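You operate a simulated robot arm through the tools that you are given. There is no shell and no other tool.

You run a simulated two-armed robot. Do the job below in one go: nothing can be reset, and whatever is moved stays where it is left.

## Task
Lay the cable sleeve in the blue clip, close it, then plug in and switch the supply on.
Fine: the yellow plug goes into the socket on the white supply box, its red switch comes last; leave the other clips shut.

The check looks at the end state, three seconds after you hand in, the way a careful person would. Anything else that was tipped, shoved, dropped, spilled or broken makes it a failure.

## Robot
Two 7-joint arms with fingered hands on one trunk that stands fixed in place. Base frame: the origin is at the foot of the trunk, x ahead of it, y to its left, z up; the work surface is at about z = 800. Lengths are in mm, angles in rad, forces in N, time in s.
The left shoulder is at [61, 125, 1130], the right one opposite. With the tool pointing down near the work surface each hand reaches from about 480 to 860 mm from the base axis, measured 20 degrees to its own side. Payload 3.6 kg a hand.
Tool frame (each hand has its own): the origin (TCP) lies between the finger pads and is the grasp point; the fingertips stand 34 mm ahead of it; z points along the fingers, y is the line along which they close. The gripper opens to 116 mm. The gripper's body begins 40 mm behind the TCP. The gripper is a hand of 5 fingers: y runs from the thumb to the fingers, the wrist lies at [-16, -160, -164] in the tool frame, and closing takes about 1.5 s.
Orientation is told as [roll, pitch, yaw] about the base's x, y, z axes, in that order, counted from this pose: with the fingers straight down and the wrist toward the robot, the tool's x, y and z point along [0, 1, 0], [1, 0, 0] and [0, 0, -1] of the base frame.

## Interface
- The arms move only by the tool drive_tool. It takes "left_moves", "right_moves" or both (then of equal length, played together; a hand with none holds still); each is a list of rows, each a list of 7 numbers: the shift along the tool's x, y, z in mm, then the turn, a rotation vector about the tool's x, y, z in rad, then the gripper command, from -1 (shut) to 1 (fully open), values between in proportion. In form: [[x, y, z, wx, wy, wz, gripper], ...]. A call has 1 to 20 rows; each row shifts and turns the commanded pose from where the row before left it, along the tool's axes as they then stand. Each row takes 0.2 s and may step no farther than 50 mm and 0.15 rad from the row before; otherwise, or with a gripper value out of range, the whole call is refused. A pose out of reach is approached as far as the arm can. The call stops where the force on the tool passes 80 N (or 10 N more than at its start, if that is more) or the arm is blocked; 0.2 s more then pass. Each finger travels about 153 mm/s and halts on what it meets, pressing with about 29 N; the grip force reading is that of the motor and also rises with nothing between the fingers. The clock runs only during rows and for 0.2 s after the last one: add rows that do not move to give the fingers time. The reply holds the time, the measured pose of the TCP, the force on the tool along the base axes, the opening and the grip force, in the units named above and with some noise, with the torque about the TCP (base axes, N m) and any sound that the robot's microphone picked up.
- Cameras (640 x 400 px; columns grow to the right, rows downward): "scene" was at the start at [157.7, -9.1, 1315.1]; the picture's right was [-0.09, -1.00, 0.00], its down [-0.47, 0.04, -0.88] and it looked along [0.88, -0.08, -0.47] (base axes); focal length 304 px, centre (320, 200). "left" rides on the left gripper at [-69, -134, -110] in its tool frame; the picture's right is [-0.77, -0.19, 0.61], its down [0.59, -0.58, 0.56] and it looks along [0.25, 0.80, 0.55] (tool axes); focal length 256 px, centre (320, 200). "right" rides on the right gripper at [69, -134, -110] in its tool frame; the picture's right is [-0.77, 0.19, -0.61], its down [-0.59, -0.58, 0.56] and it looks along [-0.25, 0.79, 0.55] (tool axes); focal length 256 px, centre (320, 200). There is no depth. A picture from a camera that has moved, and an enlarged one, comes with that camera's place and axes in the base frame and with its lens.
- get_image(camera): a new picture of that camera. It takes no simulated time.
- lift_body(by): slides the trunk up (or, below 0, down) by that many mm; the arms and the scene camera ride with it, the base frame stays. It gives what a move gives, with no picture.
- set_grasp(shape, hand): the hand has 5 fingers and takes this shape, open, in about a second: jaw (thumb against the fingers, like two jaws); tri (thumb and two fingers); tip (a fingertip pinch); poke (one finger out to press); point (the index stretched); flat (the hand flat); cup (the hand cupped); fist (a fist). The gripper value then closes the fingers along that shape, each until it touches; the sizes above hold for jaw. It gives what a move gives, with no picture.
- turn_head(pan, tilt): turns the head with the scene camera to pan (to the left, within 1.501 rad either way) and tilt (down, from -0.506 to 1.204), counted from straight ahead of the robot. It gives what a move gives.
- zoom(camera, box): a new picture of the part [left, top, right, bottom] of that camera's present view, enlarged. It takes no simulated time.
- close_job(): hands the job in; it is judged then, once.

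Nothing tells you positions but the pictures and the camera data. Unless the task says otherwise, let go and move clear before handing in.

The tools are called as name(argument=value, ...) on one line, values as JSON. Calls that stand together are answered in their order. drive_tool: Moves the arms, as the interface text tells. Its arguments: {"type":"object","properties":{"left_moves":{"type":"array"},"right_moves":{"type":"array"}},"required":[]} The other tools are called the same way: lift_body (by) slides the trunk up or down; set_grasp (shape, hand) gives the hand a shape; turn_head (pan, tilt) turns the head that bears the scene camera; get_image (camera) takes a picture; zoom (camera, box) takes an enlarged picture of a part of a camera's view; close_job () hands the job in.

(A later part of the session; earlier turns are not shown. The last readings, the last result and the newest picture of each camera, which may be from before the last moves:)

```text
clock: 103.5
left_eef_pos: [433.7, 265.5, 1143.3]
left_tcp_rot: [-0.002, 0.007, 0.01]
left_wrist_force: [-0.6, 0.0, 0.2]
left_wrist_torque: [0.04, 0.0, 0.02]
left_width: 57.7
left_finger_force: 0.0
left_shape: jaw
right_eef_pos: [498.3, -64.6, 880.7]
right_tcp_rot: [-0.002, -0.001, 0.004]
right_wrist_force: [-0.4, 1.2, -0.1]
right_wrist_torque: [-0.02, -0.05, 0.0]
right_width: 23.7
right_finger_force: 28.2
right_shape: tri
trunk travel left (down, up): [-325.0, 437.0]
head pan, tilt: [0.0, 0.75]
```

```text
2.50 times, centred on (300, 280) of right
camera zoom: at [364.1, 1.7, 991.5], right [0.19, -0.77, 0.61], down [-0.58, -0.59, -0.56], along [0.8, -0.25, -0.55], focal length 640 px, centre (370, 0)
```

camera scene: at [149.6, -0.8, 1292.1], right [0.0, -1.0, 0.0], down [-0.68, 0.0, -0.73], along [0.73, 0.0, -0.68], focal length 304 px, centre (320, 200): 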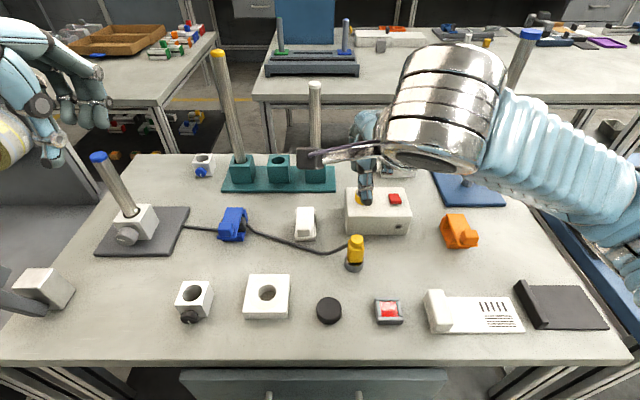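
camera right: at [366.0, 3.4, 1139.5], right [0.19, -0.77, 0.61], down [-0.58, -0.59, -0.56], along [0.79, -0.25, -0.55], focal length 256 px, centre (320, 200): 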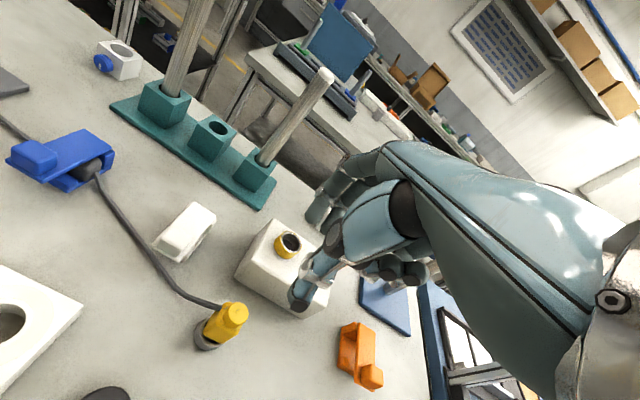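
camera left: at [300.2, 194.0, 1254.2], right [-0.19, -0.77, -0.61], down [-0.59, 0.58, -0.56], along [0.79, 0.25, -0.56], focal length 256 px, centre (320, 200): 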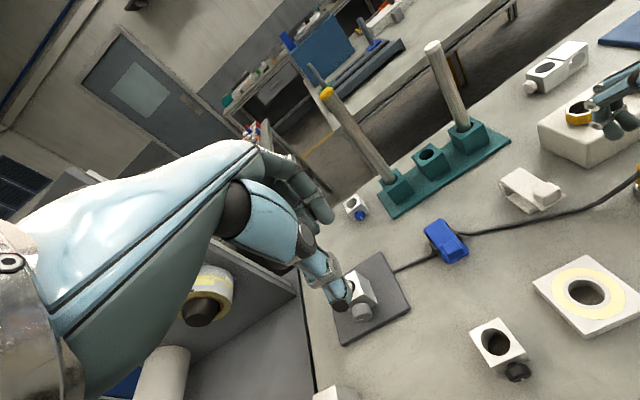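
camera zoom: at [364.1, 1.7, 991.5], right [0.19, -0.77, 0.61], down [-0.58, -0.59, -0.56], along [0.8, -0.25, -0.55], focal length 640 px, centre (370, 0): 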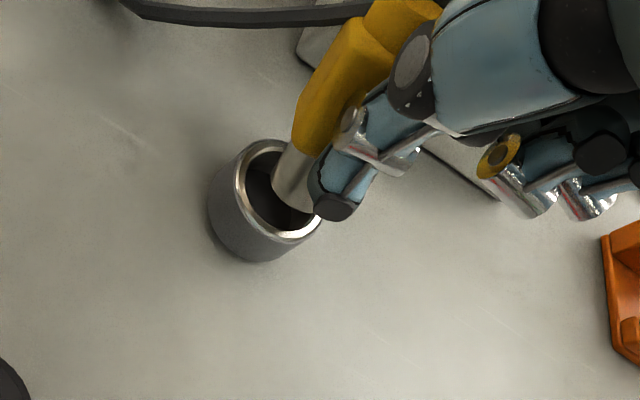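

The plug comes out cleanly and the ring stays. I lift well above the socket height and look at the plug's pin.

drive_tool(right_moves=[[0, 0, -20, 0, 0, 0, -0.8], [0, 0, -25, 0, 0, 0, -0.8], [0, 0, -25, 0, 0, 0, -0.8], [0, 0, 0, 0, 0, 0, -0.8]])

get_image(camera="right")

get_image(camera="scene")

zoom(camera="right", box=[200, 200, 400, 360])

```text
clock: 104.5
left_eef_pos: [434.0, 264.9, 1142.1]
left_tcp_rot: [-0.002, 0.006, 0.008]
left_wrist_force: [-0.5, -0.1, 0.0]
left_wrist_torque: [0.01, -0.02, 0.01]
left_width: 57.8
left_finger_force: 0.0
left_shape: jaw
right_eef_pos: [496.3, -67.0, 949.7]
right_tcp_rot: [-0.002, -0.001, 0.003]
right_wrist_force: [0.0, 0.1, -1.6]
right_wrist_torque: [0.02, -0.02, 0.04]
right_width: 23.7
right_finger_force: 29.1
right_shape: tri
trunk travel left (down, up): [-325.0, 437.0]
head pan, tilt: [0.0, 0.75]
```

```text
taken
camera right: at [363.6, 2.0, 1060.3], right [0.19, -0.77, 0.61], down [-0.58, -0.59, -0.56], along [0.8, -0.25, -0.55], focal length 256 px, centre (320, 200)
```

right: 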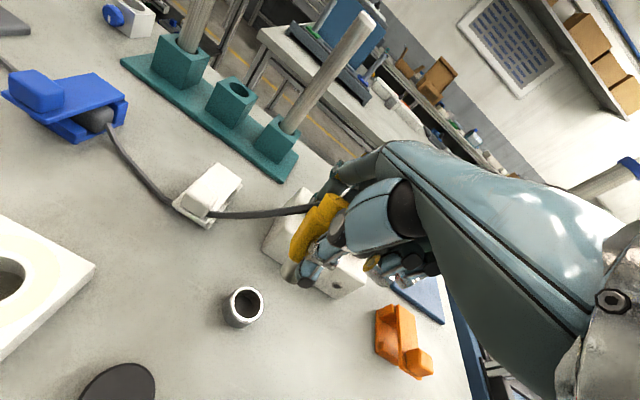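

```text
taken
camera scene: at [149.7, 0.1, 1292.0], right [0.0, -1.0, 0.0], down [-0.68, 0.0, -0.73], along [0.73, 0.0, -0.68], focal length 304 px, centre (320, 200)
```

scene: 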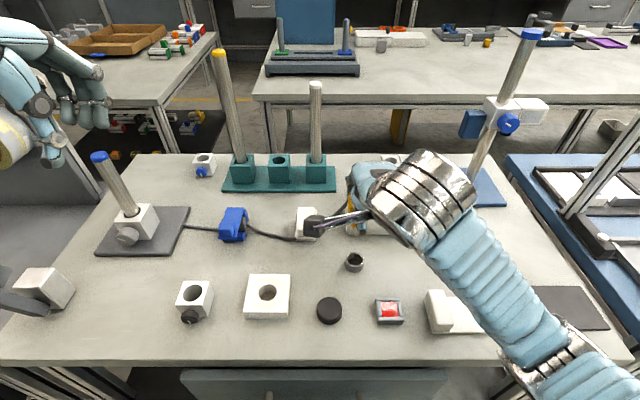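

```text
2.50 times, centred on (300, 280) of right
camera zoom: at [363.6, 2.0, 1060.3], right [0.19, -0.77, 0.61], down [-0.58, -0.59, -0.56], along [0.8, -0.25, -0.55], focal length 640 px, centre (370, 0)
```

zoom: 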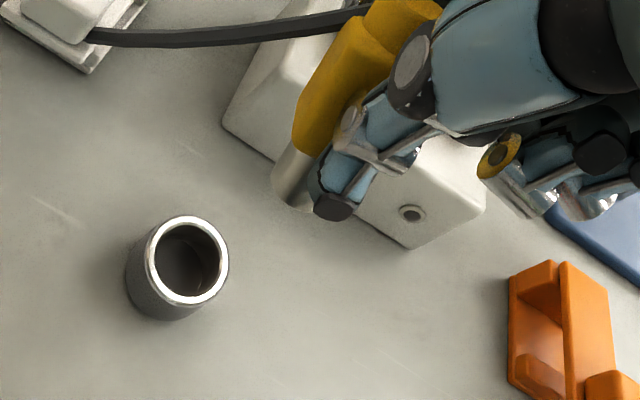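

The plug has a ~22 mm pin below its body (pin bottom ≈ TCP − 62 mm); the ring stayed put. I carry it over the socket at about [625, −93].

drive_tool(right_moves=[[-6.5, 32, -2, 0, 0, 0, -0.8], [-6.5, 32, -2, 0, 0, 0, -0.8], [-6.5, 32, 0, 0, 0, 0, -0.8], [-6.5, 32, 0, 0, 0, 0, -0.8], [0, 0, 0, 0, 0, 0, -0.8]])

get_image(camera="scene")

zoom(camera="scene", box=[320, 140, 440, 240])

zoom(camera="right", box=[200, 200, 400, 360])

get_image(camera="left")

```text
clock: 105.7
left_eef_pos: [433.8, 264.9, 1142.9]
left_tcp_rot: [-0.001, 0.007, 0.009]
left_wrist_force: [-0.6, -0.6, -0.5]
left_wrist_torque: [0.02, 0.01, -0.03]
left_width: 57.8
left_finger_force: 0.0
left_shape: jaw
right_eef_pos: [626.7, -92.5, 954.9]
right_tcp_rot: [0.0, 0.001, 0.001]
right_wrist_force: [0.8, -0.4, -1.3]
right_wrist_torque: [0.01, -0.01, 0.01]
right_width: 23.6
right_finger_force: 29.0
right_shape: tri
trunk travel left (down, up): [-325.0, 437.0]
head pan, tilt: [0.0, 0.75]
```

```text
taken
camera scene: at [149.6, 0.1, 1292.1], right [0.0, -1.0, 0.0], down [-0.68, 0.0, -0.73], along [0.73, 0.0, -0.68], focal length 304 px, centre (320, 200)
```

scene: 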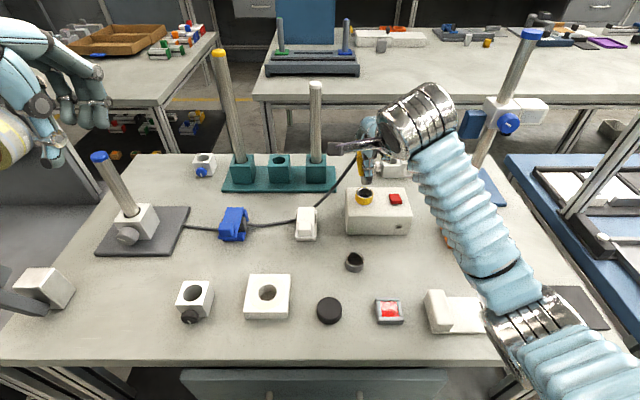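

```text
4.00 times, centred on (380, 190) of scene
camera zoom: at [149.6, 0.1, 1292.1], right [0.0, -1.0, 0.0], down [-0.68, 0.0, -0.73], along [0.73, 0.0, -0.68], focal length 1216 px, centre (80, 240)
```

zoom: 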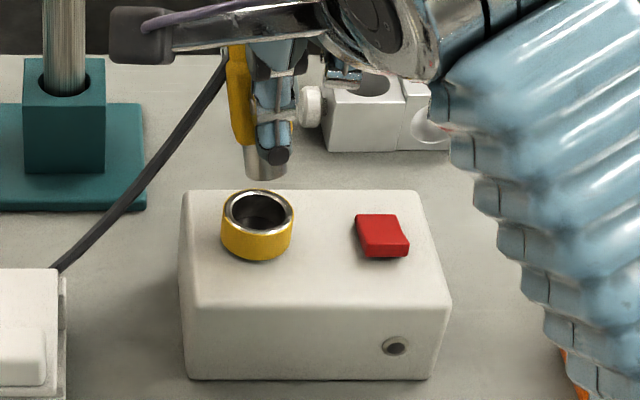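

```text
2.50 times, centred on (300, 280) of right
camera zoom: at [491.8, -23.5, 1065.2], right [0.19, -0.77, 0.61], down [-0.58, -0.59, -0.57], along [0.8, -0.25, -0.55], focal length 640 px, centre (370, 0)
```

zoom: 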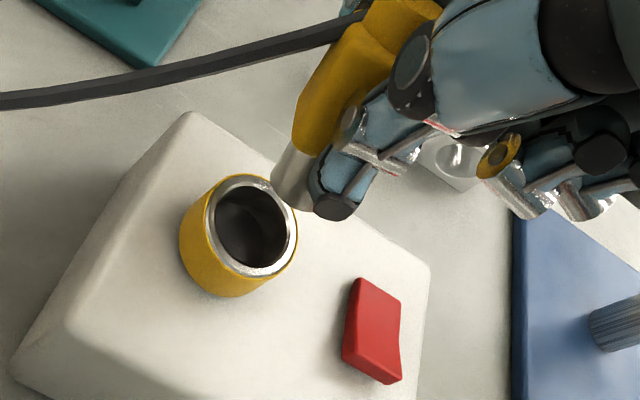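

```text
taken
camera left: at [300.1, 193.9, 1254.1], right [-0.19, -0.77, -0.61], down [-0.59, 0.58, -0.56], along [0.79, 0.25, -0.56], focal length 256 px, centre (320, 200)
```

left: 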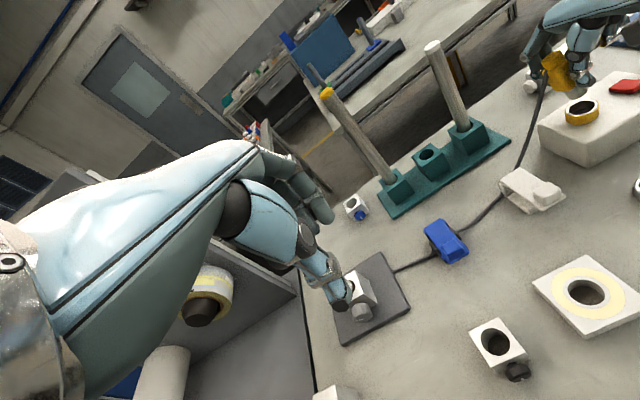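

The pin is nearly above the socket. I zoom in to measure the offset precisely.

zoom(camera="scene", box=[344, 160, 392, 206])

zoom(camera="right", box=[250, 240, 350, 330])

```text
8.70 times, centred on (368, 183) of scene
camera zoom: at [149.6, 0.1, 1292.1], right [0.0, -1.0, 0.0], down [-0.68, 0.0, -0.73], along [0.73, 0.0, -0.68], focal length 2644 px, centre (-97, 348)
```

zoom: 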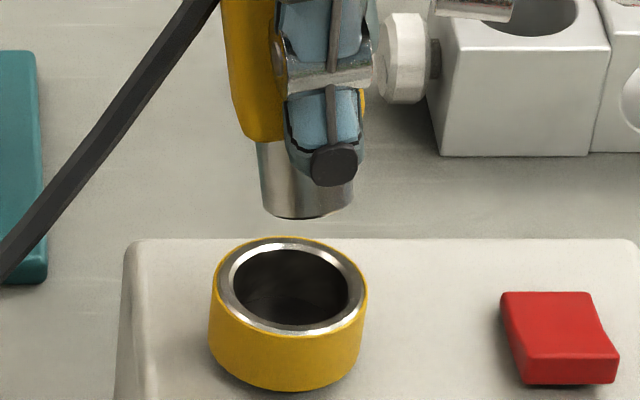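

```text
4.44 times, centred on (300, 285) of right
camera zoom: at [491.8, -23.5, 1065.2], right [0.19, -0.77, 0.61], down [-0.58, -0.59, -0.57], along [0.8, -0.25, -0.55], focal length 1138 px, centre (409, -178)
```

zoom: 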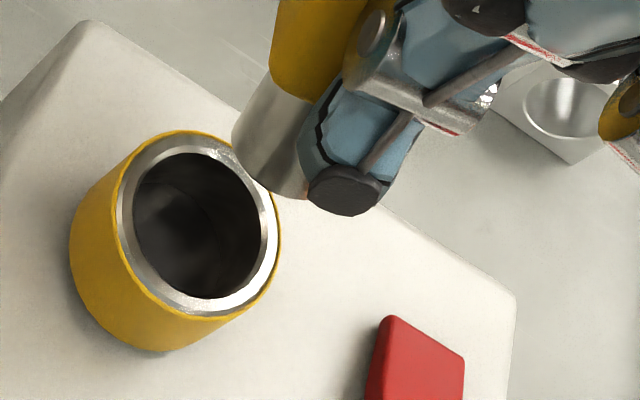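

The plug seems to have rolled a little in the grip (pin pointing slightly to the right). I look more closely at its axis.

zoom(camera="scene", box=[340, 140, 400, 190])

zoom(camera="left", box=[510, 20, 640, 130])

zoom(camera="right", box=[280, 180, 380, 290])

```text
8.00 times, centred on (370, 165) of scene
camera zoom: at [149.6, 0.1, 1292.1], right [0.0, -1.0, 0.0], down [-0.68, 0.0, -0.73], along [0.73, 0.0, -0.68], focal length 2433 px, centre (-80, 480)
```

zoom: 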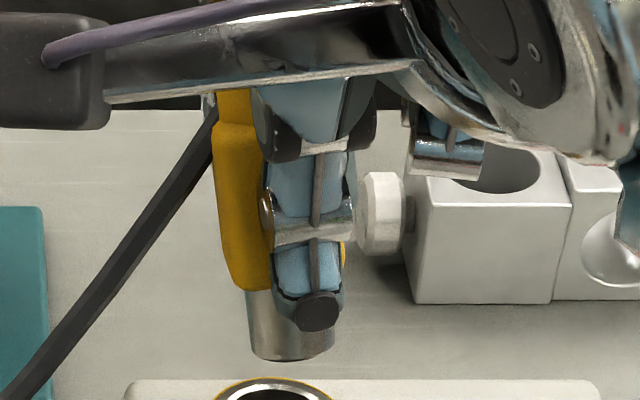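

```text
3.64 times, centred on (575, 75) of left
camera zoom: at [300.1, 193.9, 1254.1], right [-0.19, -0.77, -0.61], down [-0.59, 0.58, -0.56], along [0.79, 0.25, -0.56], focal length 931 px, centre (-607, 654)
```

zoom: 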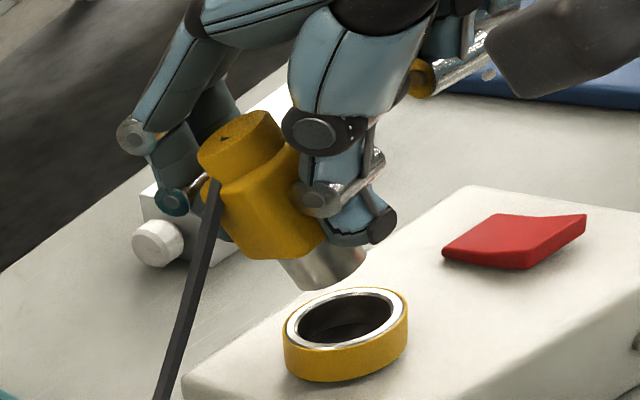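

```text
3.64 times, centred on (330, 235) of right
camera zoom: at [491.8, -23.5, 1065.2], right [0.19, -0.77, 0.61], down [-0.58, -0.59, -0.57], along [0.8, -0.25, -0.55], focal length 931 px, centre (284, 73)
```

zoom: 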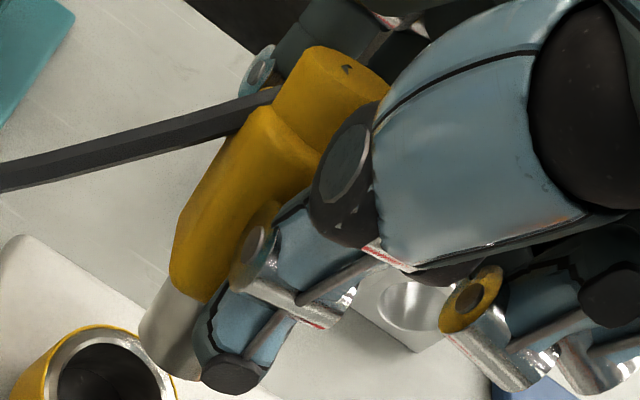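

From the three views the plug leans in the hand: its top is tilted forward and to the left by about 0.35 rad in all. I'll tilt the hand to bring the plug upright, then re-measure.

drive_tool(right_moves=[[0, 0, -3, -0.09, 0.073, 0, -0.8], [0, 0, -3, -0.09, 0.073, 0, -0.8], [0, 0, -3, -0.09, 0.073, 0, -0.8], [0, 0, 0, 0, 0, 0, -0.8]])

zoom(camera="scene", box=[330, 130, 410, 210])

zoom(camera="left", box=[510, 10, 640, 130])

zoom(camera="right", box=[240, 180, 380, 320])

```text
clock: 106.7
left_eef_pos: [434.4, 265.2, 1142.1]
left_tcp_rot: [-0.003, 0.007, 0.01]
left_wrist_force: [0.6, 0.4, -0.3]
left_wrist_torque: [0.0, 0.02, 0.02]
left_width: 57.6
left_finger_force: 0.2
left_shape: jaw
right_eef_pos: [625.6, -94.3, 961.9]
right_tcp_rot: [0.225, -0.267, -0.029]
right_wrist_force: [0.0, 0.7, -0.4]
right_wrist_torque: [-0.01, 0.01, -0.02]
right_width: 23.9
right_finger_force: 28.7
right_shape: tri
trunk travel left (down, up): [-325.0, 437.0]
head pan, tilt: [0.0, 0.75]
```

```text
5.00 times, centred on (370, 170) of scene
camera zoom: at [149.8, 0.3, 1292.1], right [0.0, -1.0, 0.0], down [-0.68, 0.0, -0.73], along [0.73, 0.0, -0.68], focal length 1520 px, centre (70, 350)
```

zoom: 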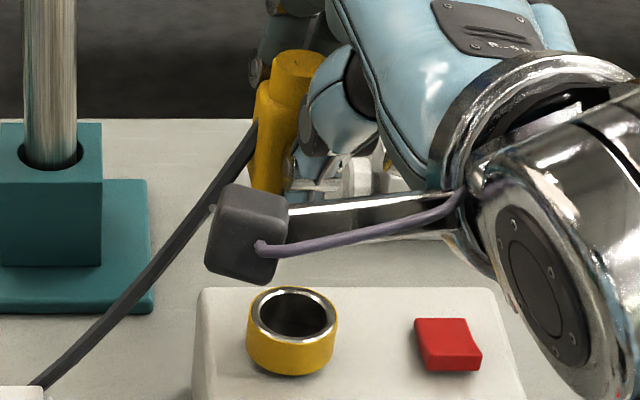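

```text
3.33 times, centred on (575, 70) of left
camera zoom: at [300.3, 194.1, 1254.1], right [-0.19, -0.77, -0.61], down [-0.59, 0.58, -0.56], along [0.79, 0.25, -0.56], focal length 853 px, centre (-530, 633)
```

zoom: 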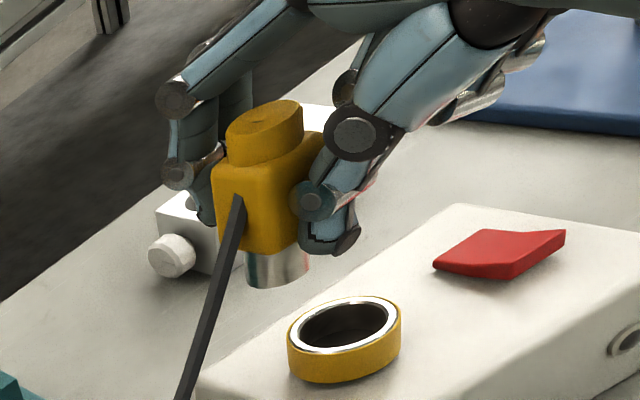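

```text
2.86 times, centred on (310, 250) of right
camera zoom: at [464.5, -46.0, 1046.2], right [0.04, -0.89, 0.46], down [-0.39, -0.44, -0.81], along [0.92, -0.14, -0.36], focal length 731 px, centre (349, 57)
```

zoom: 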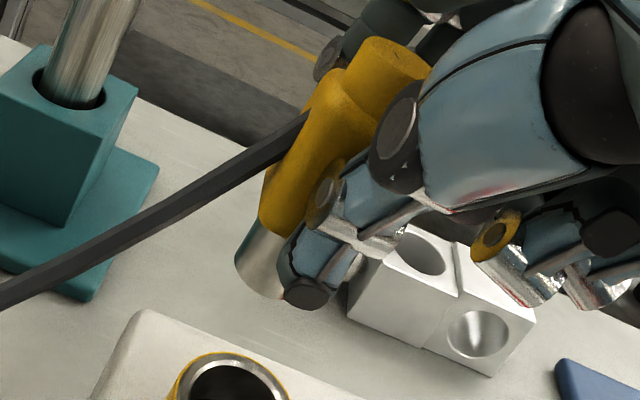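

The plug now looks close to upright, but all my views come from the same side. To align in x and check the tilt, I'll bring the left hand's camera round to look from the left side (staying well clear of the right hand).

drive_tool(left_moves=[[0, 0, 0, 0, 0, 0.145, 0], [0, 0, 0, 0, 0, 0.145, 0], [0, 0, 0, 0, 0, 0.145, 0], [0, 0, 0, 0, 0, 0.145, 0], [0, 0, 0, 0, 0, 0.145, 0], [0, 0, 0, 0, 0, 0.145, 0], [0, 0, 0, 0, 0, 0.145, 0], [0, 0, 0, 0, 0, 0.145, 0], [0, 0, 0, 0, 0, 0.145, 0], [0, 0, 0, 0, 0, 0.145, 0], [0, 0, 0, 0, 0, 0.145, 0]])

drive_tool(left_moves=[[30, 15, 15, 0, 0, 0, 0], [30, 15, 15, 0, 0, 0, 0], [30, 15, 15, 0, 0, 0, 0], [30, 15, 15, 0, 0, 0, 0], [20, 20, 15, 0, 0, 0, 0], [0, 0, 0, 0, 0, 0, 0]])

get_image(camera="left")

get_image(camera="scene")

```text
clock: 109.0
left_eef_pos: [434.4, 265.3, 1143.2]
left_tcp_rot: [-0.007, -0.005, -1.589]
left_wrist_force: [0.0, 0.4, 0.3]
left_wrist_torque: [0.01, 0.01, -0.03]
left_width: 57.9
left_finger_force: 0.1
left_shape: jaw
right_eef_pos: [624.7, -93.5, 962.5]
right_tcp_rot: [0.224, -0.266, -0.03]
right_wrist_force: [-0.1, 0.7, -1.0]
right_wrist_torque: [-0.03, 0.03, 0.02]
right_width: 23.4
right_finger_force: 29.1
right_shape: tri
trunk travel left (down, up): [-325.0, 437.0]
head pan, tilt: [0.0, 0.75]
```

```text
clock: 110.5
left_eef_pos: [572.2, 185.3, 1067.1]
left_tcp_rot: [-0.007, -0.003, -1.587]
left_wrist_force: [-0.5, -0.1, 0.6]
left_wrist_torque: [-0.02, 0.04, 0.02]
left_width: 57.9
left_finger_force: 0.1
left_shape: jaw
right_eef_pos: [624.4, -92.3, 963.1]
right_tcp_rot: [0.223, -0.267, -0.028]
right_wrist_force: [0.1, 0.0, -0.7]
right_wrist_torque: [0.0, -0.03, 0.0]
right_width: 23.6
right_finger_force: 28.7
right_shape: tri
trunk travel left (down, up): [-325.0, 437.0]
head pan, tilt: [0.0, 0.75]
```

```text
taken
camera left: at [505.8, 319.2, 1177.2], right [-0.77, 0.2, -0.61], down [0.59, 0.57, -0.57], along [0.23, -0.8, -0.55], focal length 256 px, centre (320, 200)
```

left: 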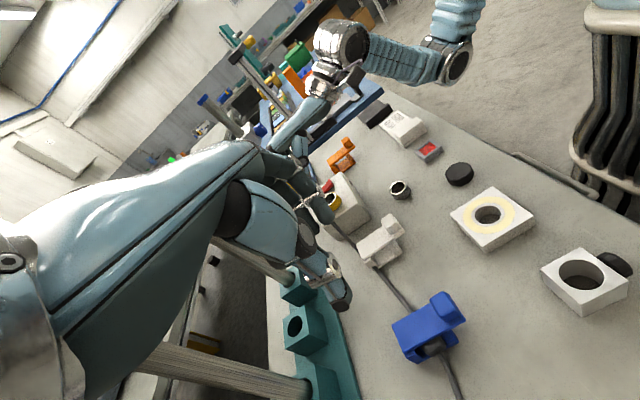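

```text
taken
camera scene: at [149.7, 0.5, 1292.1], right [0.0, -1.0, 0.0], down [-0.68, 0.0, -0.73], along [0.73, 0.0, -0.68], focal length 304 px, centre (320, 200)
```

scene: 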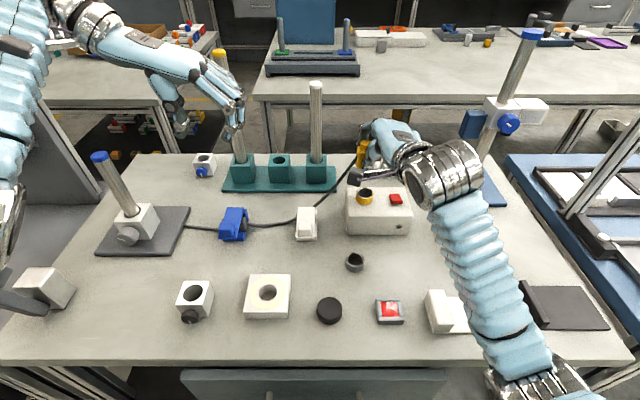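

The left hand's own fingers hide the socket in this view. I turn it a little so the socket moves clear in the picture.

drive_tool(left_moves=[[0, 0, 0, 0, 0, -0.15, 0], [0, 0, 0, 0, 0, -0.15, 0], [0, 0, 0, 0, 0, -0.1, 0], [0, 0, 0, 0, 0, 0, 0]])

get_image(camera="left")

```text
clock: 111.5
left_eef_pos: [572.4, 184.3, 1067.0]
left_tcp_rot: [-0.009, 0.002, -1.186]
left_wrist_force: [0.4, -0.8, 0.9]
left_wrist_torque: [0.03, 0.0, -0.03]
left_width: 57.9
left_finger_force: 0.0
left_shape: jaw
right_eef_pos: [624.7, -93.2, 962.8]
right_tcp_rot: [0.225, -0.268, -0.028]
right_wrist_force: [-1.2, -0.5, -1.8]
right_wrist_torque: [0.0, 0.01, 0.01]
right_width: 23.8
right_finger_force: 29.1
right_shape: tri
trunk travel left (down, up): [-325.0, 437.0]
head pan, tilt: [0.0, 0.75]
```

```text
taken
camera left: at [458.3, 281.1, 1177.4], right [-0.79, -0.12, -0.6], down [0.33, 0.76, -0.57], along [0.52, -0.65, -0.56], focal length 256 px, centre (320, 200)
```

left: 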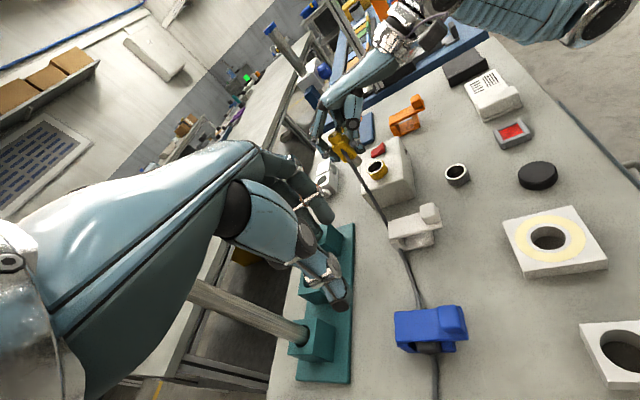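

Now the plug and socket are visible from the left. I zoom in.

zoom(camera="left", box=[320, 115, 400, 195])

turn_head(pan=-0.45, tilt=0.75)

get_image(camera="scene")

```text
5.00 times, centred on (360, 155) of left
camera zoom: at [458.3, 281.1, 1177.4], right [-0.79, -0.12, -0.6], down [0.33, 0.76, -0.57], along [0.52, -0.65, -0.56], focal length 1280 px, centre (120, 425)
```

zoom: 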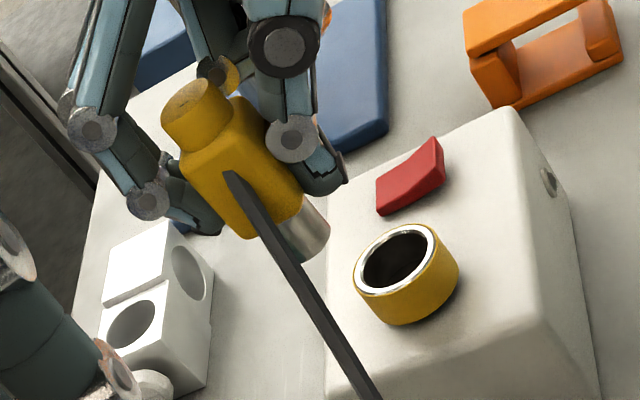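

```text
clock: 112.3
left_eef_pos: [571.8, 184.3, 1067.4]
left_tcp_rot: [-0.007, 0.003, -1.187]
left_wrist_force: [0.9, 0.3, -0.3]
left_wrist_torque: [0.0, 0.0, -0.05]
left_width: 57.8
left_finger_force: 0.1
left_shape: jaw
right_eef_pos: [624.1, -93.0, 964.0]
right_tcp_rot: [0.223, -0.267, -0.03]
right_wrist_force: [0.0, 0.2, -0.5]
right_wrist_torque: [0.01, 0.02, 0.01]
right_width: 23.6
right_finger_force: 29.1
right_shape: tri
trunk travel left (down, up): [-325.0, 437.0]
head pan, tilt: [-0.45, 0.75]
```

```text
taken
camera scene: at [141.6, -35.8, 1292.1], right [-0.43, -0.9, 0.0], down [-0.61, 0.3, -0.73], along [0.66, -0.32, -0.68], focal length 304 px, centre (320, 200)
```

scene: 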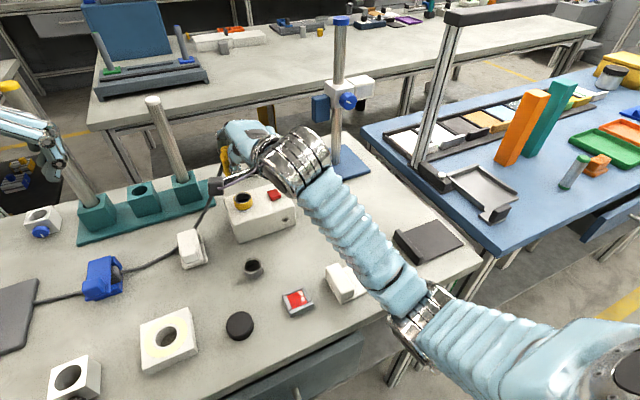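

Rotating the hand about the grip swung the pin end forward and left; comparing pin and socket in this view, it needs to go about −16 mm in x and −11 mm in y. I correct that and look again.

drive_tool(right_moves=[[-5.4, -7.5, -3.3, 0, 0, 0, -0.8], [-5.4, -7.6, -3.4, 0, 0, 0, -0.8], [0, 0, 0, 0, 0, 0, -0.8]])

zoom(camera="left", box=[320, 115, 400, 195])

turn_head(pan=0.0, tilt=0.75)

zoom(camera="scene", box=[330, 130, 410, 210])

zoom(camera="right", box=[220, 200, 380, 340])

```text
clock: 113.2
left_eef_pos: [572.2, 183.0, 1066.7]
left_tcp_rot: [-0.007, 0.001, -1.186]
left_wrist_force: [0.3, 0.6, 0.6]
left_wrist_torque: [-0.03, -0.01, 0.01]
left_width: 57.8
left_finger_force: 0.1
left_shape: jaw
right_eef_pos: [608.2, -105.2, 961.8]
right_tcp_rot: [0.224, -0.266, -0.027]
right_wrist_force: [-0.8, 0.8, -0.4]
right_wrist_torque: [0.06, -0.01, 0.01]
right_width: 23.8
right_finger_force: 29.0
right_shape: tri
trunk travel left (down, up): [-325.0, 437.0]
head pan, tilt: [-0.45, 0.75]
```

```text
5.00 times, centred on (360, 155) of left
camera zoom: at [458.4, 281.2, 1177.4], right [-0.79, -0.12, -0.6], down [0.33, 0.75, -0.57], along [0.52, -0.65, -0.56], focal length 1280 px, centre (120, 425)
```

zoom: 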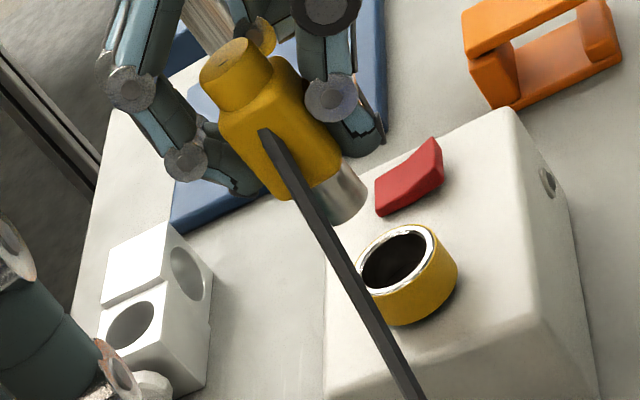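

```text
clock: 114.0
left_eef_pos: [572.9, 183.0, 1066.5]
left_tcp_rot: [-0.008, 0.003, -1.188]
left_wrist_force: [0.4, 0.5, -0.4]
left_wrist_torque: [0.01, -0.02, 0.01]
left_width: 57.6
left_finger_force: 0.1
left_shape: jaw
right_eef_pos: [608.2, -105.3, 962.6]
right_tcp_rot: [0.224, -0.268, -0.03]
right_wrist_force: [-0.2, 0.1, -0.8]
right_wrist_torque: [-0.01, -0.06, -0.01]
right_width: 23.8
right_finger_force: 29.6
right_shape: tri
trunk travel left (down, up): [-325.0, 437.0]
head pan, tilt: [0.0, 0.75]
```

```text
5.00 times, centred on (370, 170) of scene
camera zoom: at [149.8, 0.1, 1292.0], right [0.0, -1.0, 0.0], down [-0.68, 0.0, -0.73], along [0.73, 0.0, -0.68], focal length 1520 px, centre (70, 350)
```

zoom: 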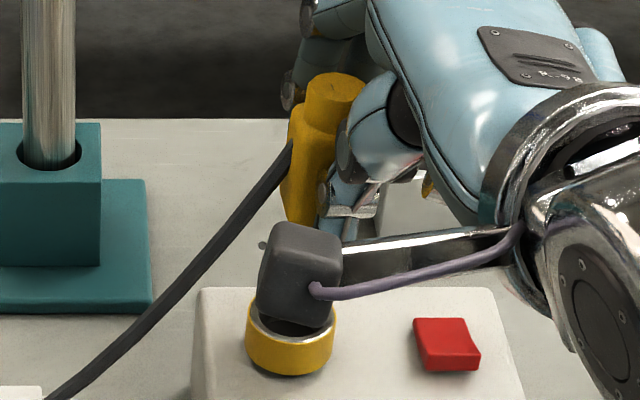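

```text
2.86 times, centred on (300, 270) of right
camera zoom: at [448.9, -57.9, 1046.2], right [0.04, -0.89, 0.46], down [-0.39, -0.44, -0.81], along [0.92, -0.14, -0.36], focal length 731 px, centre (377, 0)
```

zoom: 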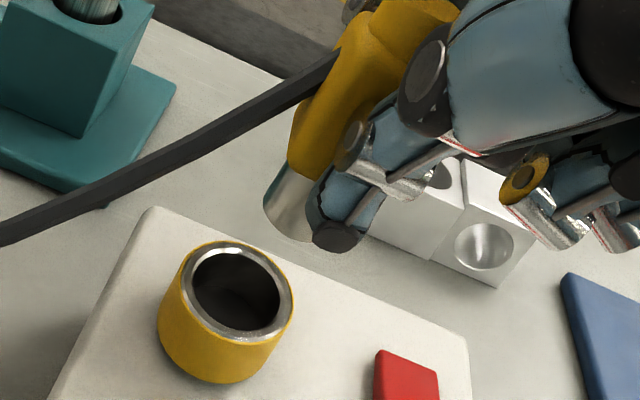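

Nearly aligned. Combining the left and right views, it still needs about −5 mm in x and +6 mm in y. I correct, then lower partway and re-check.

drive_tool(right_moves=[[6, -5, 0, 0, 0, 0, -0.8], [-2.5, 3.2, 11.3, 0, 0, 0, -0.8], [0, 0, 0, 0, 0, 0, -0.8]])

zoom(camera="left", box=[330, 125, 400, 195])

zoom(camera="right", box=[220, 210, 360, 340])

zoom(camera="scene", box=[330, 130, 410, 210])

```text
clock: 114.8
left_eef_pos: [571.9, 183.0, 1067.2]
left_tcp_rot: [-0.008, 0.002, -1.187]
left_wrist_force: [-0.8, -1.9, 0.2]
left_wrist_torque: [-0.03, 0.02, -0.02]
left_width: 57.5
left_finger_force: 0.1
left_shape: jaw
right_eef_pos: [609.2, -99.8, 952.8]
right_tcp_rot: [0.224, -0.268, -0.029]
right_wrist_force: [-0.3, 0.3, -0.1]
right_wrist_torque: [0.0, -0.01, 0.0]
right_width: 23.9
right_finger_force: 28.7
right_shape: tri
trunk travel left (down, up): [-325.0, 437.0]
head pan, tilt: [0.0, 0.75]
```

```text
5.71 times, centred on (365, 160) of left
camera zoom: at [458.3, 281.2, 1177.4], right [-0.79, -0.12, -0.6], down [0.33, 0.75, -0.57], along [0.52, -0.65, -0.56], focal length 1463 px, centre (63, 429)
```

zoom: 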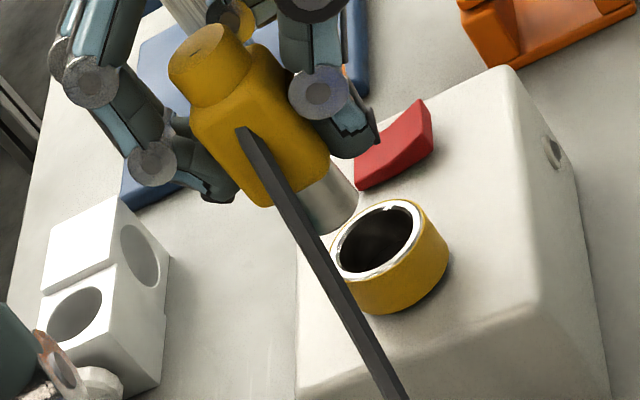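

```text
3.08 times, centred on (290, 275) of right
camera zoom: at [449.9, -51.8, 1036.2], right [0.04, -0.89, 0.46], down [-0.39, -0.44, -0.81], along [0.92, -0.14, -0.36], focal length 788 px, centre (412, -31)
```

zoom: 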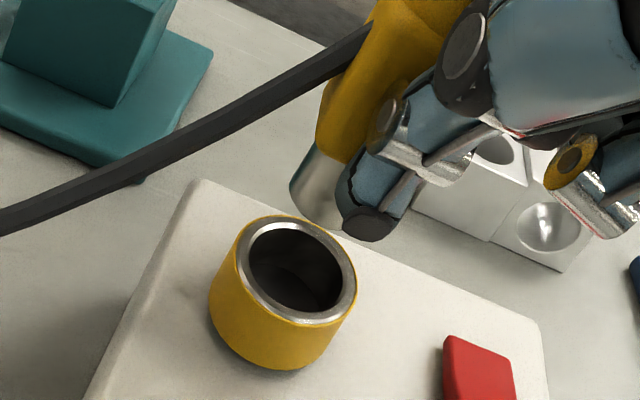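

```text
5.00 times, centred on (370, 170) of scene
camera zoom: at [149.8, 0.2, 1292.1], right [0.0, -1.0, 0.0], down [-0.68, 0.0, -0.73], along [0.73, 0.0, -0.68], focal length 1520 px, centre (70, 350)
```

zoom: 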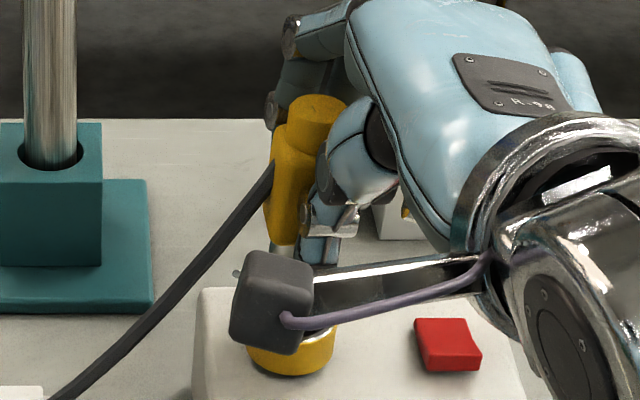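

I had the sign of one component wrong in the lowering step, so x wasn't corrected. Both views now agree on about −6 mm in x and −1 mm in y with ~17 mm height to go; I correct and lower 10 mm straight down.

drive_tool(right_moves=[[-1.1, -6, -1.9, 0, 0, 0, -0.8], [-1.1, -1.3, 4.7, 0, 0, 0, -0.8], [-1.1, -1.3, 4.7, 0, 0, 0, -0.8], [0, 0, 0, 0, 0, 0, -0.8]])

zoom(camera="left", box=[330, 125, 400, 195])

zoom(camera="right", box=[220, 210, 360, 340])

zoom(camera="scene", box=[330, 130, 410, 210])

```text
clock: 115.8
left_eef_pos: [572.8, 182.7, 1065.9]
left_tcp_rot: [-0.01, 0.002, -1.186]
left_wrist_force: [-0.6, -0.2, -0.3]
left_wrist_torque: [0.01, -0.01, -0.01]
left_width: 57.6
left_finger_force: 0.1
left_shape: jaw
right_eef_pos: [604.0, -99.1, 942.9]
right_tcp_rot: [0.223, -0.267, -0.031]
right_wrist_force: [0.2, -0.6, -0.8]
right_wrist_torque: [-0.02, 0.03, -0.02]
right_width: 23.7
right_finger_force: 28.7
right_shape: tri
trunk travel left (down, up): [-325.0, 437.0]
head pan, tilt: [0.0, 0.75]
```

```text
5.71 times, centred on (365, 160) of left
camera zoom: at [458.3, 281.3, 1177.4], right [-0.79, -0.12, -0.6], down [0.33, 0.75, -0.57], along [0.52, -0.65, -0.56], focal length 1463 px, centre (63, 429)
```

zoom: 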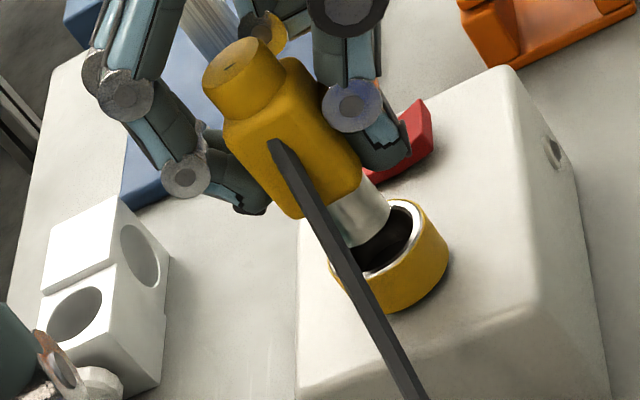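

```text
3.08 times, centred on (290, 275) of right
camera zoom: at [444.2, -52.3, 1026.3], right [0.04, -0.89, 0.46], down [-0.39, -0.44, -0.81], along [0.92, -0.15, -0.36], focal length 788 px, centre (412, -31)
```

zoom: 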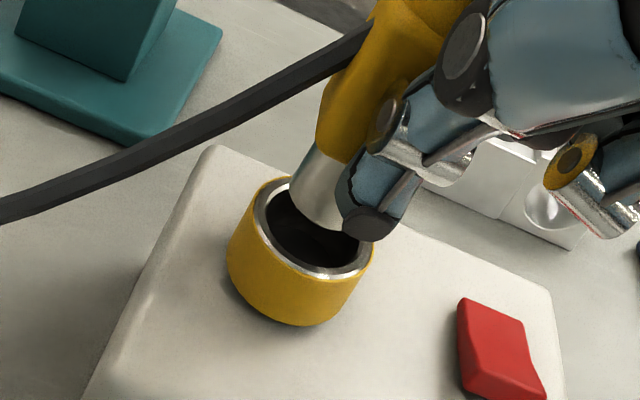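

```text
5.00 times, centred on (370, 170) of scene
camera zoom: at [149.8, 0.2, 1292.0], right [0.0, -1.0, 0.0], down [-0.68, 0.0, -0.73], along [0.73, 0.0, -0.68], focal length 1520 px, centre (70, 350)
```

zoom: 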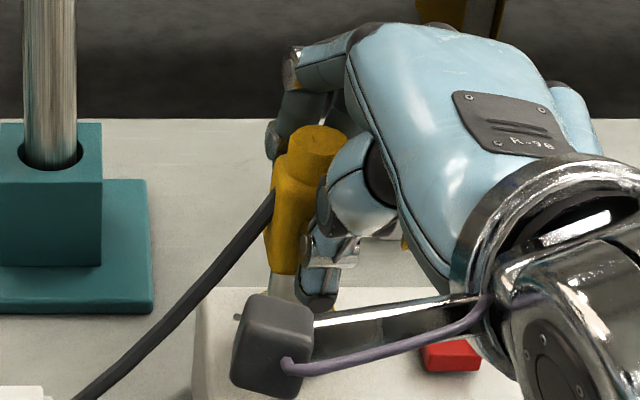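

The pin is centred just above the ring in both views (about 6–7 mm to go). I lower carefully with a 1 mm x-trim, watching force.

drive_tool(right_moves=[[-0.8, -1.4, 3.2, 0, 0, 0, -0.8], [-0.8, -1.4, 3.2, 0, 0, 0, -0.8], [0, 0, 0, 0, 0, 0, -0.8]])

zoom(camera="left", box=[340, 135, 400, 195])

zoom(camera="right", box=[240, 210, 360, 320])

```text
clock: 116.7
left_eef_pos: [572.6, 183.9, 1065.7]
left_tcp_rot: [-0.006, 0.003, -1.186]
left_wrist_force: [-0.4, 0.2, 0.4]
left_wrist_torque: [-0.02, -0.03, 0.03]
left_width: 57.8
left_finger_force: 0.1
left_shape: jaw
right_eef_pos: [602.1, -100.0, 936.8]
right_tcp_rot: [0.222, -0.267, -0.03]
right_wrist_force: [0.3, -0.8, -0.1]
right_wrist_torque: [0.02, 0.03, 0.02]
right_width: 23.8
right_finger_force: 29.3
right_shape: tri
trunk travel left (down, up): [-325.0, 437.0]
head pan, tilt: [0.0, 0.75]
```

```text
6.67 times, centred on (370, 165) of left
camera zoom: at [458.3, 281.2, 1177.4], right [-0.79, -0.12, -0.6], down [0.33, 0.75, -0.57], along [0.52, -0.65, -0.56], focal length 1707 px, centre (-13, 433)
```

zoom: 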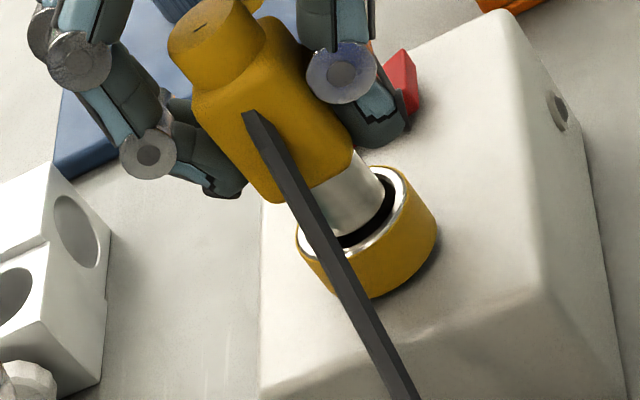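

```text
3.64 times, centred on (300, 265) of right
camera zoom: at [443.0, -52.6, 1019.1], right [0.04, -0.89, 0.46], down [-0.39, -0.44, -0.81], along [0.92, -0.14, -0.36], focal length 931 px, centre (393, -36)
```

zoom: 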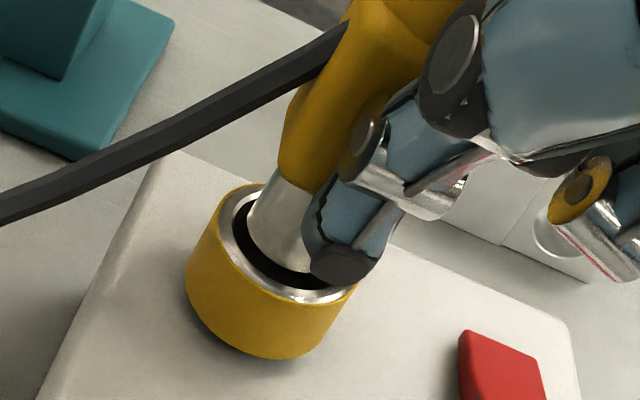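

The pin is entering the socket with no contact force. I lower further in small steps.

drive_tool(right_moves=[[-1.07, -1.32, 4.7, 0, 0, 0, -0.8], [0, 0, 0, 0, 0, 0, -0.8]])

zoom(camera="left", box=[340, 135, 400, 195])

zoom(camera="right", box=[240, 210, 360, 320])

```text
clock: 117.2
left_eef_pos: [572.6, 182.8, 1067.4]
left_tcp_rot: [-0.007, 0.001, -1.186]
left_wrist_force: [0.5, -0.6, -0.6]
left_wrist_torque: [-0.01, 0.01, -0.05]
left_width: 57.8
left_finger_force: 0.1
left_shape: jaw
right_eef_pos: [603.5, -100.0, 931.0]
right_tcp_rot: [0.224, -0.266, -0.03]
right_wrist_force: [-0.6, 0.9, -0.9]
right_wrist_torque: [0.0, 0.0, -0.04]
right_width: 23.9
right_finger_force: 29.4
right_shape: tri
trunk travel left (down, up): [-325.0, 437.0]
head pan, tilt: [0.0, 0.75]
```

```text
6.67 times, centred on (370, 165) of left
camera zoom: at [458.3, 281.2, 1177.4], right [-0.79, -0.12, -0.6], down [0.33, 0.75, -0.57], along [0.52, -0.65, -0.56], focal length 1707 px, centre (-13, 433)
```

zoom: 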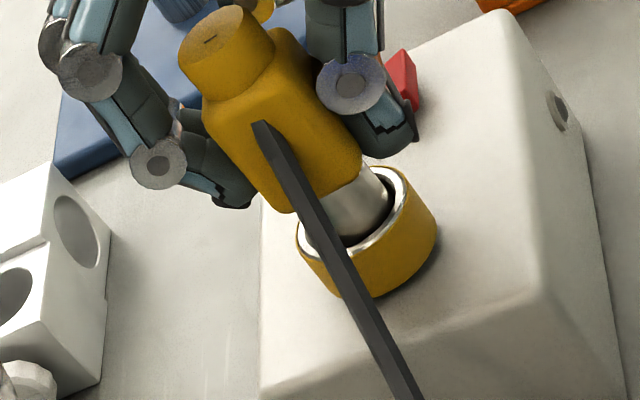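

```text
3.64 times, centred on (300, 265) of right
camera zoom: at [442.8, -53.0, 1014.4], right [0.04, -0.89, 0.46], down [-0.39, -0.44, -0.81], along [0.92, -0.14, -0.36], focal length 931 px, centre (393, -36)
```

zoom: 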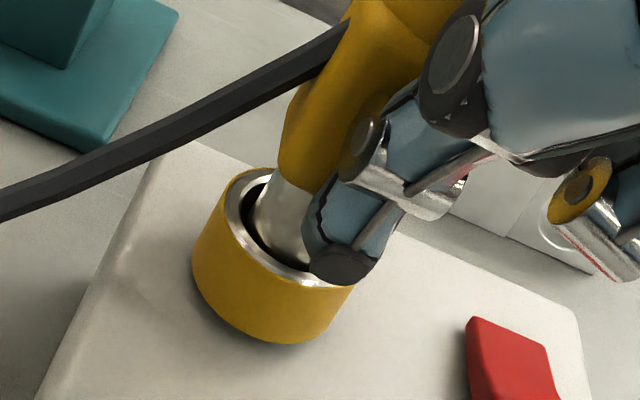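

Still free. I continue downward in 5 mm steps until it seats.

drive_tool(right_moves=[[-1.07, -1.32, 4.7, 0, 0, 0, -0.8], [0, 0, 0, 0, 0, 0, -0.8]])

drive_tool(right_moves=[[-0.9, -1.05, 3.8, 0, 0, 0, -0.8], [0, 0, 0, 0, 0, 0, -0.8]])

zoom(camera="left", box=[340, 135, 400, 195])

zoom(camera="right", box=[240, 210, 360, 320])

```text
clock: 117.8
left_eef_pos: [571.2, 182.8, 1066.3]
left_tcp_rot: [-0.005, 0.002, -1.187]
left_wrist_force: [0.5, -0.4, 0.6]
left_wrist_torque: [-0.02, 0.05, -0.01]
left_width: 57.7
left_finger_force: 0.0
left_shape: jaw
right_eef_pos: [602.4, -102.0, 926.2]
right_tcp_rot: [0.223, -0.269, -0.028]
right_wrist_force: [0.7, -0.1, -0.4]
right_wrist_torque: [-0.01, 0.02, 0.02]
right_width: 23.7
right_finger_force: 29.3
right_shape: tri
trunk travel left (down, up): [-325.0, 437.0]
head pan, tilt: [0.0, 0.75]
```

```text
clock: 118.5
left_eef_pos: [572.2, 182.8, 1066.4]
left_tcp_rot: [-0.005, 0.003, -1.186]
left_wrist_force: [0.2, -0.8, -0.2]
left_wrist_torque: [-0.01, 0.0, -0.03]
left_width: 57.8
left_finger_force: 0.1
left_shape: jaw
right_eef_pos: [602.4, -100.3, 923.7]
right_tcp_rot: [0.222, -0.267, -0.029]
right_wrist_force: [0.5, -0.1, -0.3]
right_wrist_torque: [0.01, 0.0, 0.01]
right_width: 23.7
right_finger_force: 28.7
right_shape: tri
trunk travel left (down, up): [-325.0, 437.0]
head pan, tilt: [0.0, 0.75]
```

```text
6.67 times, centred on (370, 165) of left
camera zoom: at [458.3, 281.2, 1177.4], right [-0.79, -0.12, -0.6], down [0.33, 0.75, -0.57], along [0.52, -0.65, -0.56], focal length 1707 px, centre (-13, 433)
```

zoom: 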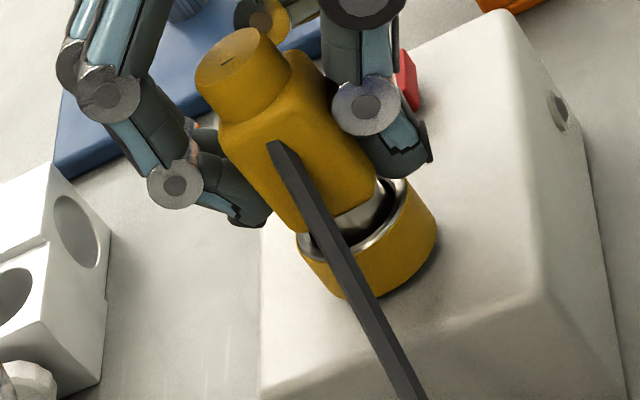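

```text
3.64 times, centred on (300, 265) of right
camera zoom: at [443.0, -53.3, 1005.8], right [0.04, -0.89, 0.46], down [-0.39, -0.44, -0.81], along [0.92, -0.14, -0.36], focal length 931 px, centre (393, -36)
```

zoom: 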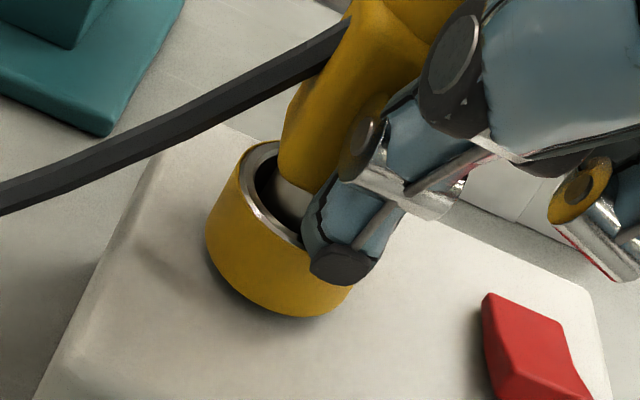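

It's going in smoothly. A few more steps down.

drive_tool(right_moves=[[-0.9, -1.05, 3.8, 0, 0, 0, -0.8], [0, 0, 0, 0, 0, 0, -0.8]])

drive_tool(right_moves=[[-0.9, -1.05, 3.8, 0, 0, 0, -0.8], [0, 0, 0, 0, 0, 0, -0.8]])

zoom(camera="left", box=[340, 135, 400, 195])

zoom(camera="right", box=[240, 210, 360, 320])

```text
clock: 119.0
left_eef_pos: [571.7, 183.6, 1067.1]
left_tcp_rot: [-0.006, 0.003, -1.188]
left_wrist_force: [0.0, 0.7, -0.4]
left_wrist_torque: [-0.03, 0.0, 0.01]
left_width: 57.8
left_finger_force: 0.0
left_shape: jaw
right_eef_pos: [602.1, -100.2, 918.5]
right_tcp_rot: [0.222, -0.271, -0.03]
right_wrist_force: [1.3, -1.2, 6.7]
right_wrist_torque: [0.04, -0.06, 0.0]
right_width: 23.8
right_finger_force: 28.5
right_shape: tri
trunk travel left (down, up): [-325.0, 437.0]
head pan, tilt: [0.0, 0.75]
```

```text
clock: 119.7
left_eef_pos: [569.6, 183.8, 1068.2]
left_tcp_rot: [-0.005, 0.0, -1.187]
left_wrist_force: [0.2, 0.0, 0.1]
left_wrist_torque: [0.01, 0.02, -0.01]
left_width: 57.7
left_finger_force: 0.0
left_shape: jaw
right_eef_pos: [601.6, -99.6, 917.1]
right_tcp_rot: [0.225, -0.277, -0.029]
right_wrist_force: [-0.8, -2.7, 22.3]
right_wrist_torque: [0.04, -0.21, -0.01]
right_width: 24.3
right_finger_force: 28.9
right_shape: tri
trunk travel left (down, up): [-325.0, 437.0]
head pan, tilt: [0.0, 0.75]
```

```text
6.67 times, centred on (370, 165) of left
camera zoom: at [456.2, 281.2, 1178.7], right [-0.79, -0.12, -0.61], down [0.33, 0.75, -0.57], along [0.52, -0.65, -0.56], focal length 1707 px, centre (-13, 433)
```

zoom: 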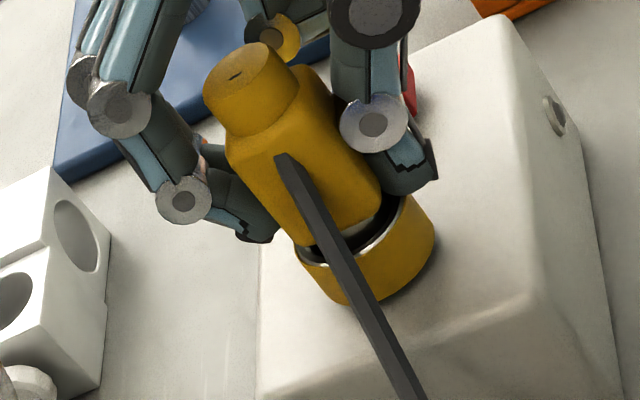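

```text
3.64 times, centred on (300, 265) of right
camera zoom: at [440.9, -52.9, 999.9], right [0.04, -0.89, 0.46], down [-0.38, -0.44, -0.81], along [0.92, -0.14, -0.36], focal length 931 px, centre (393, -36)
```

zoom: 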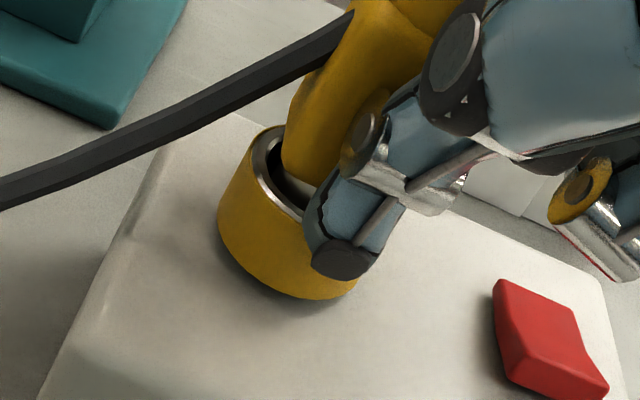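

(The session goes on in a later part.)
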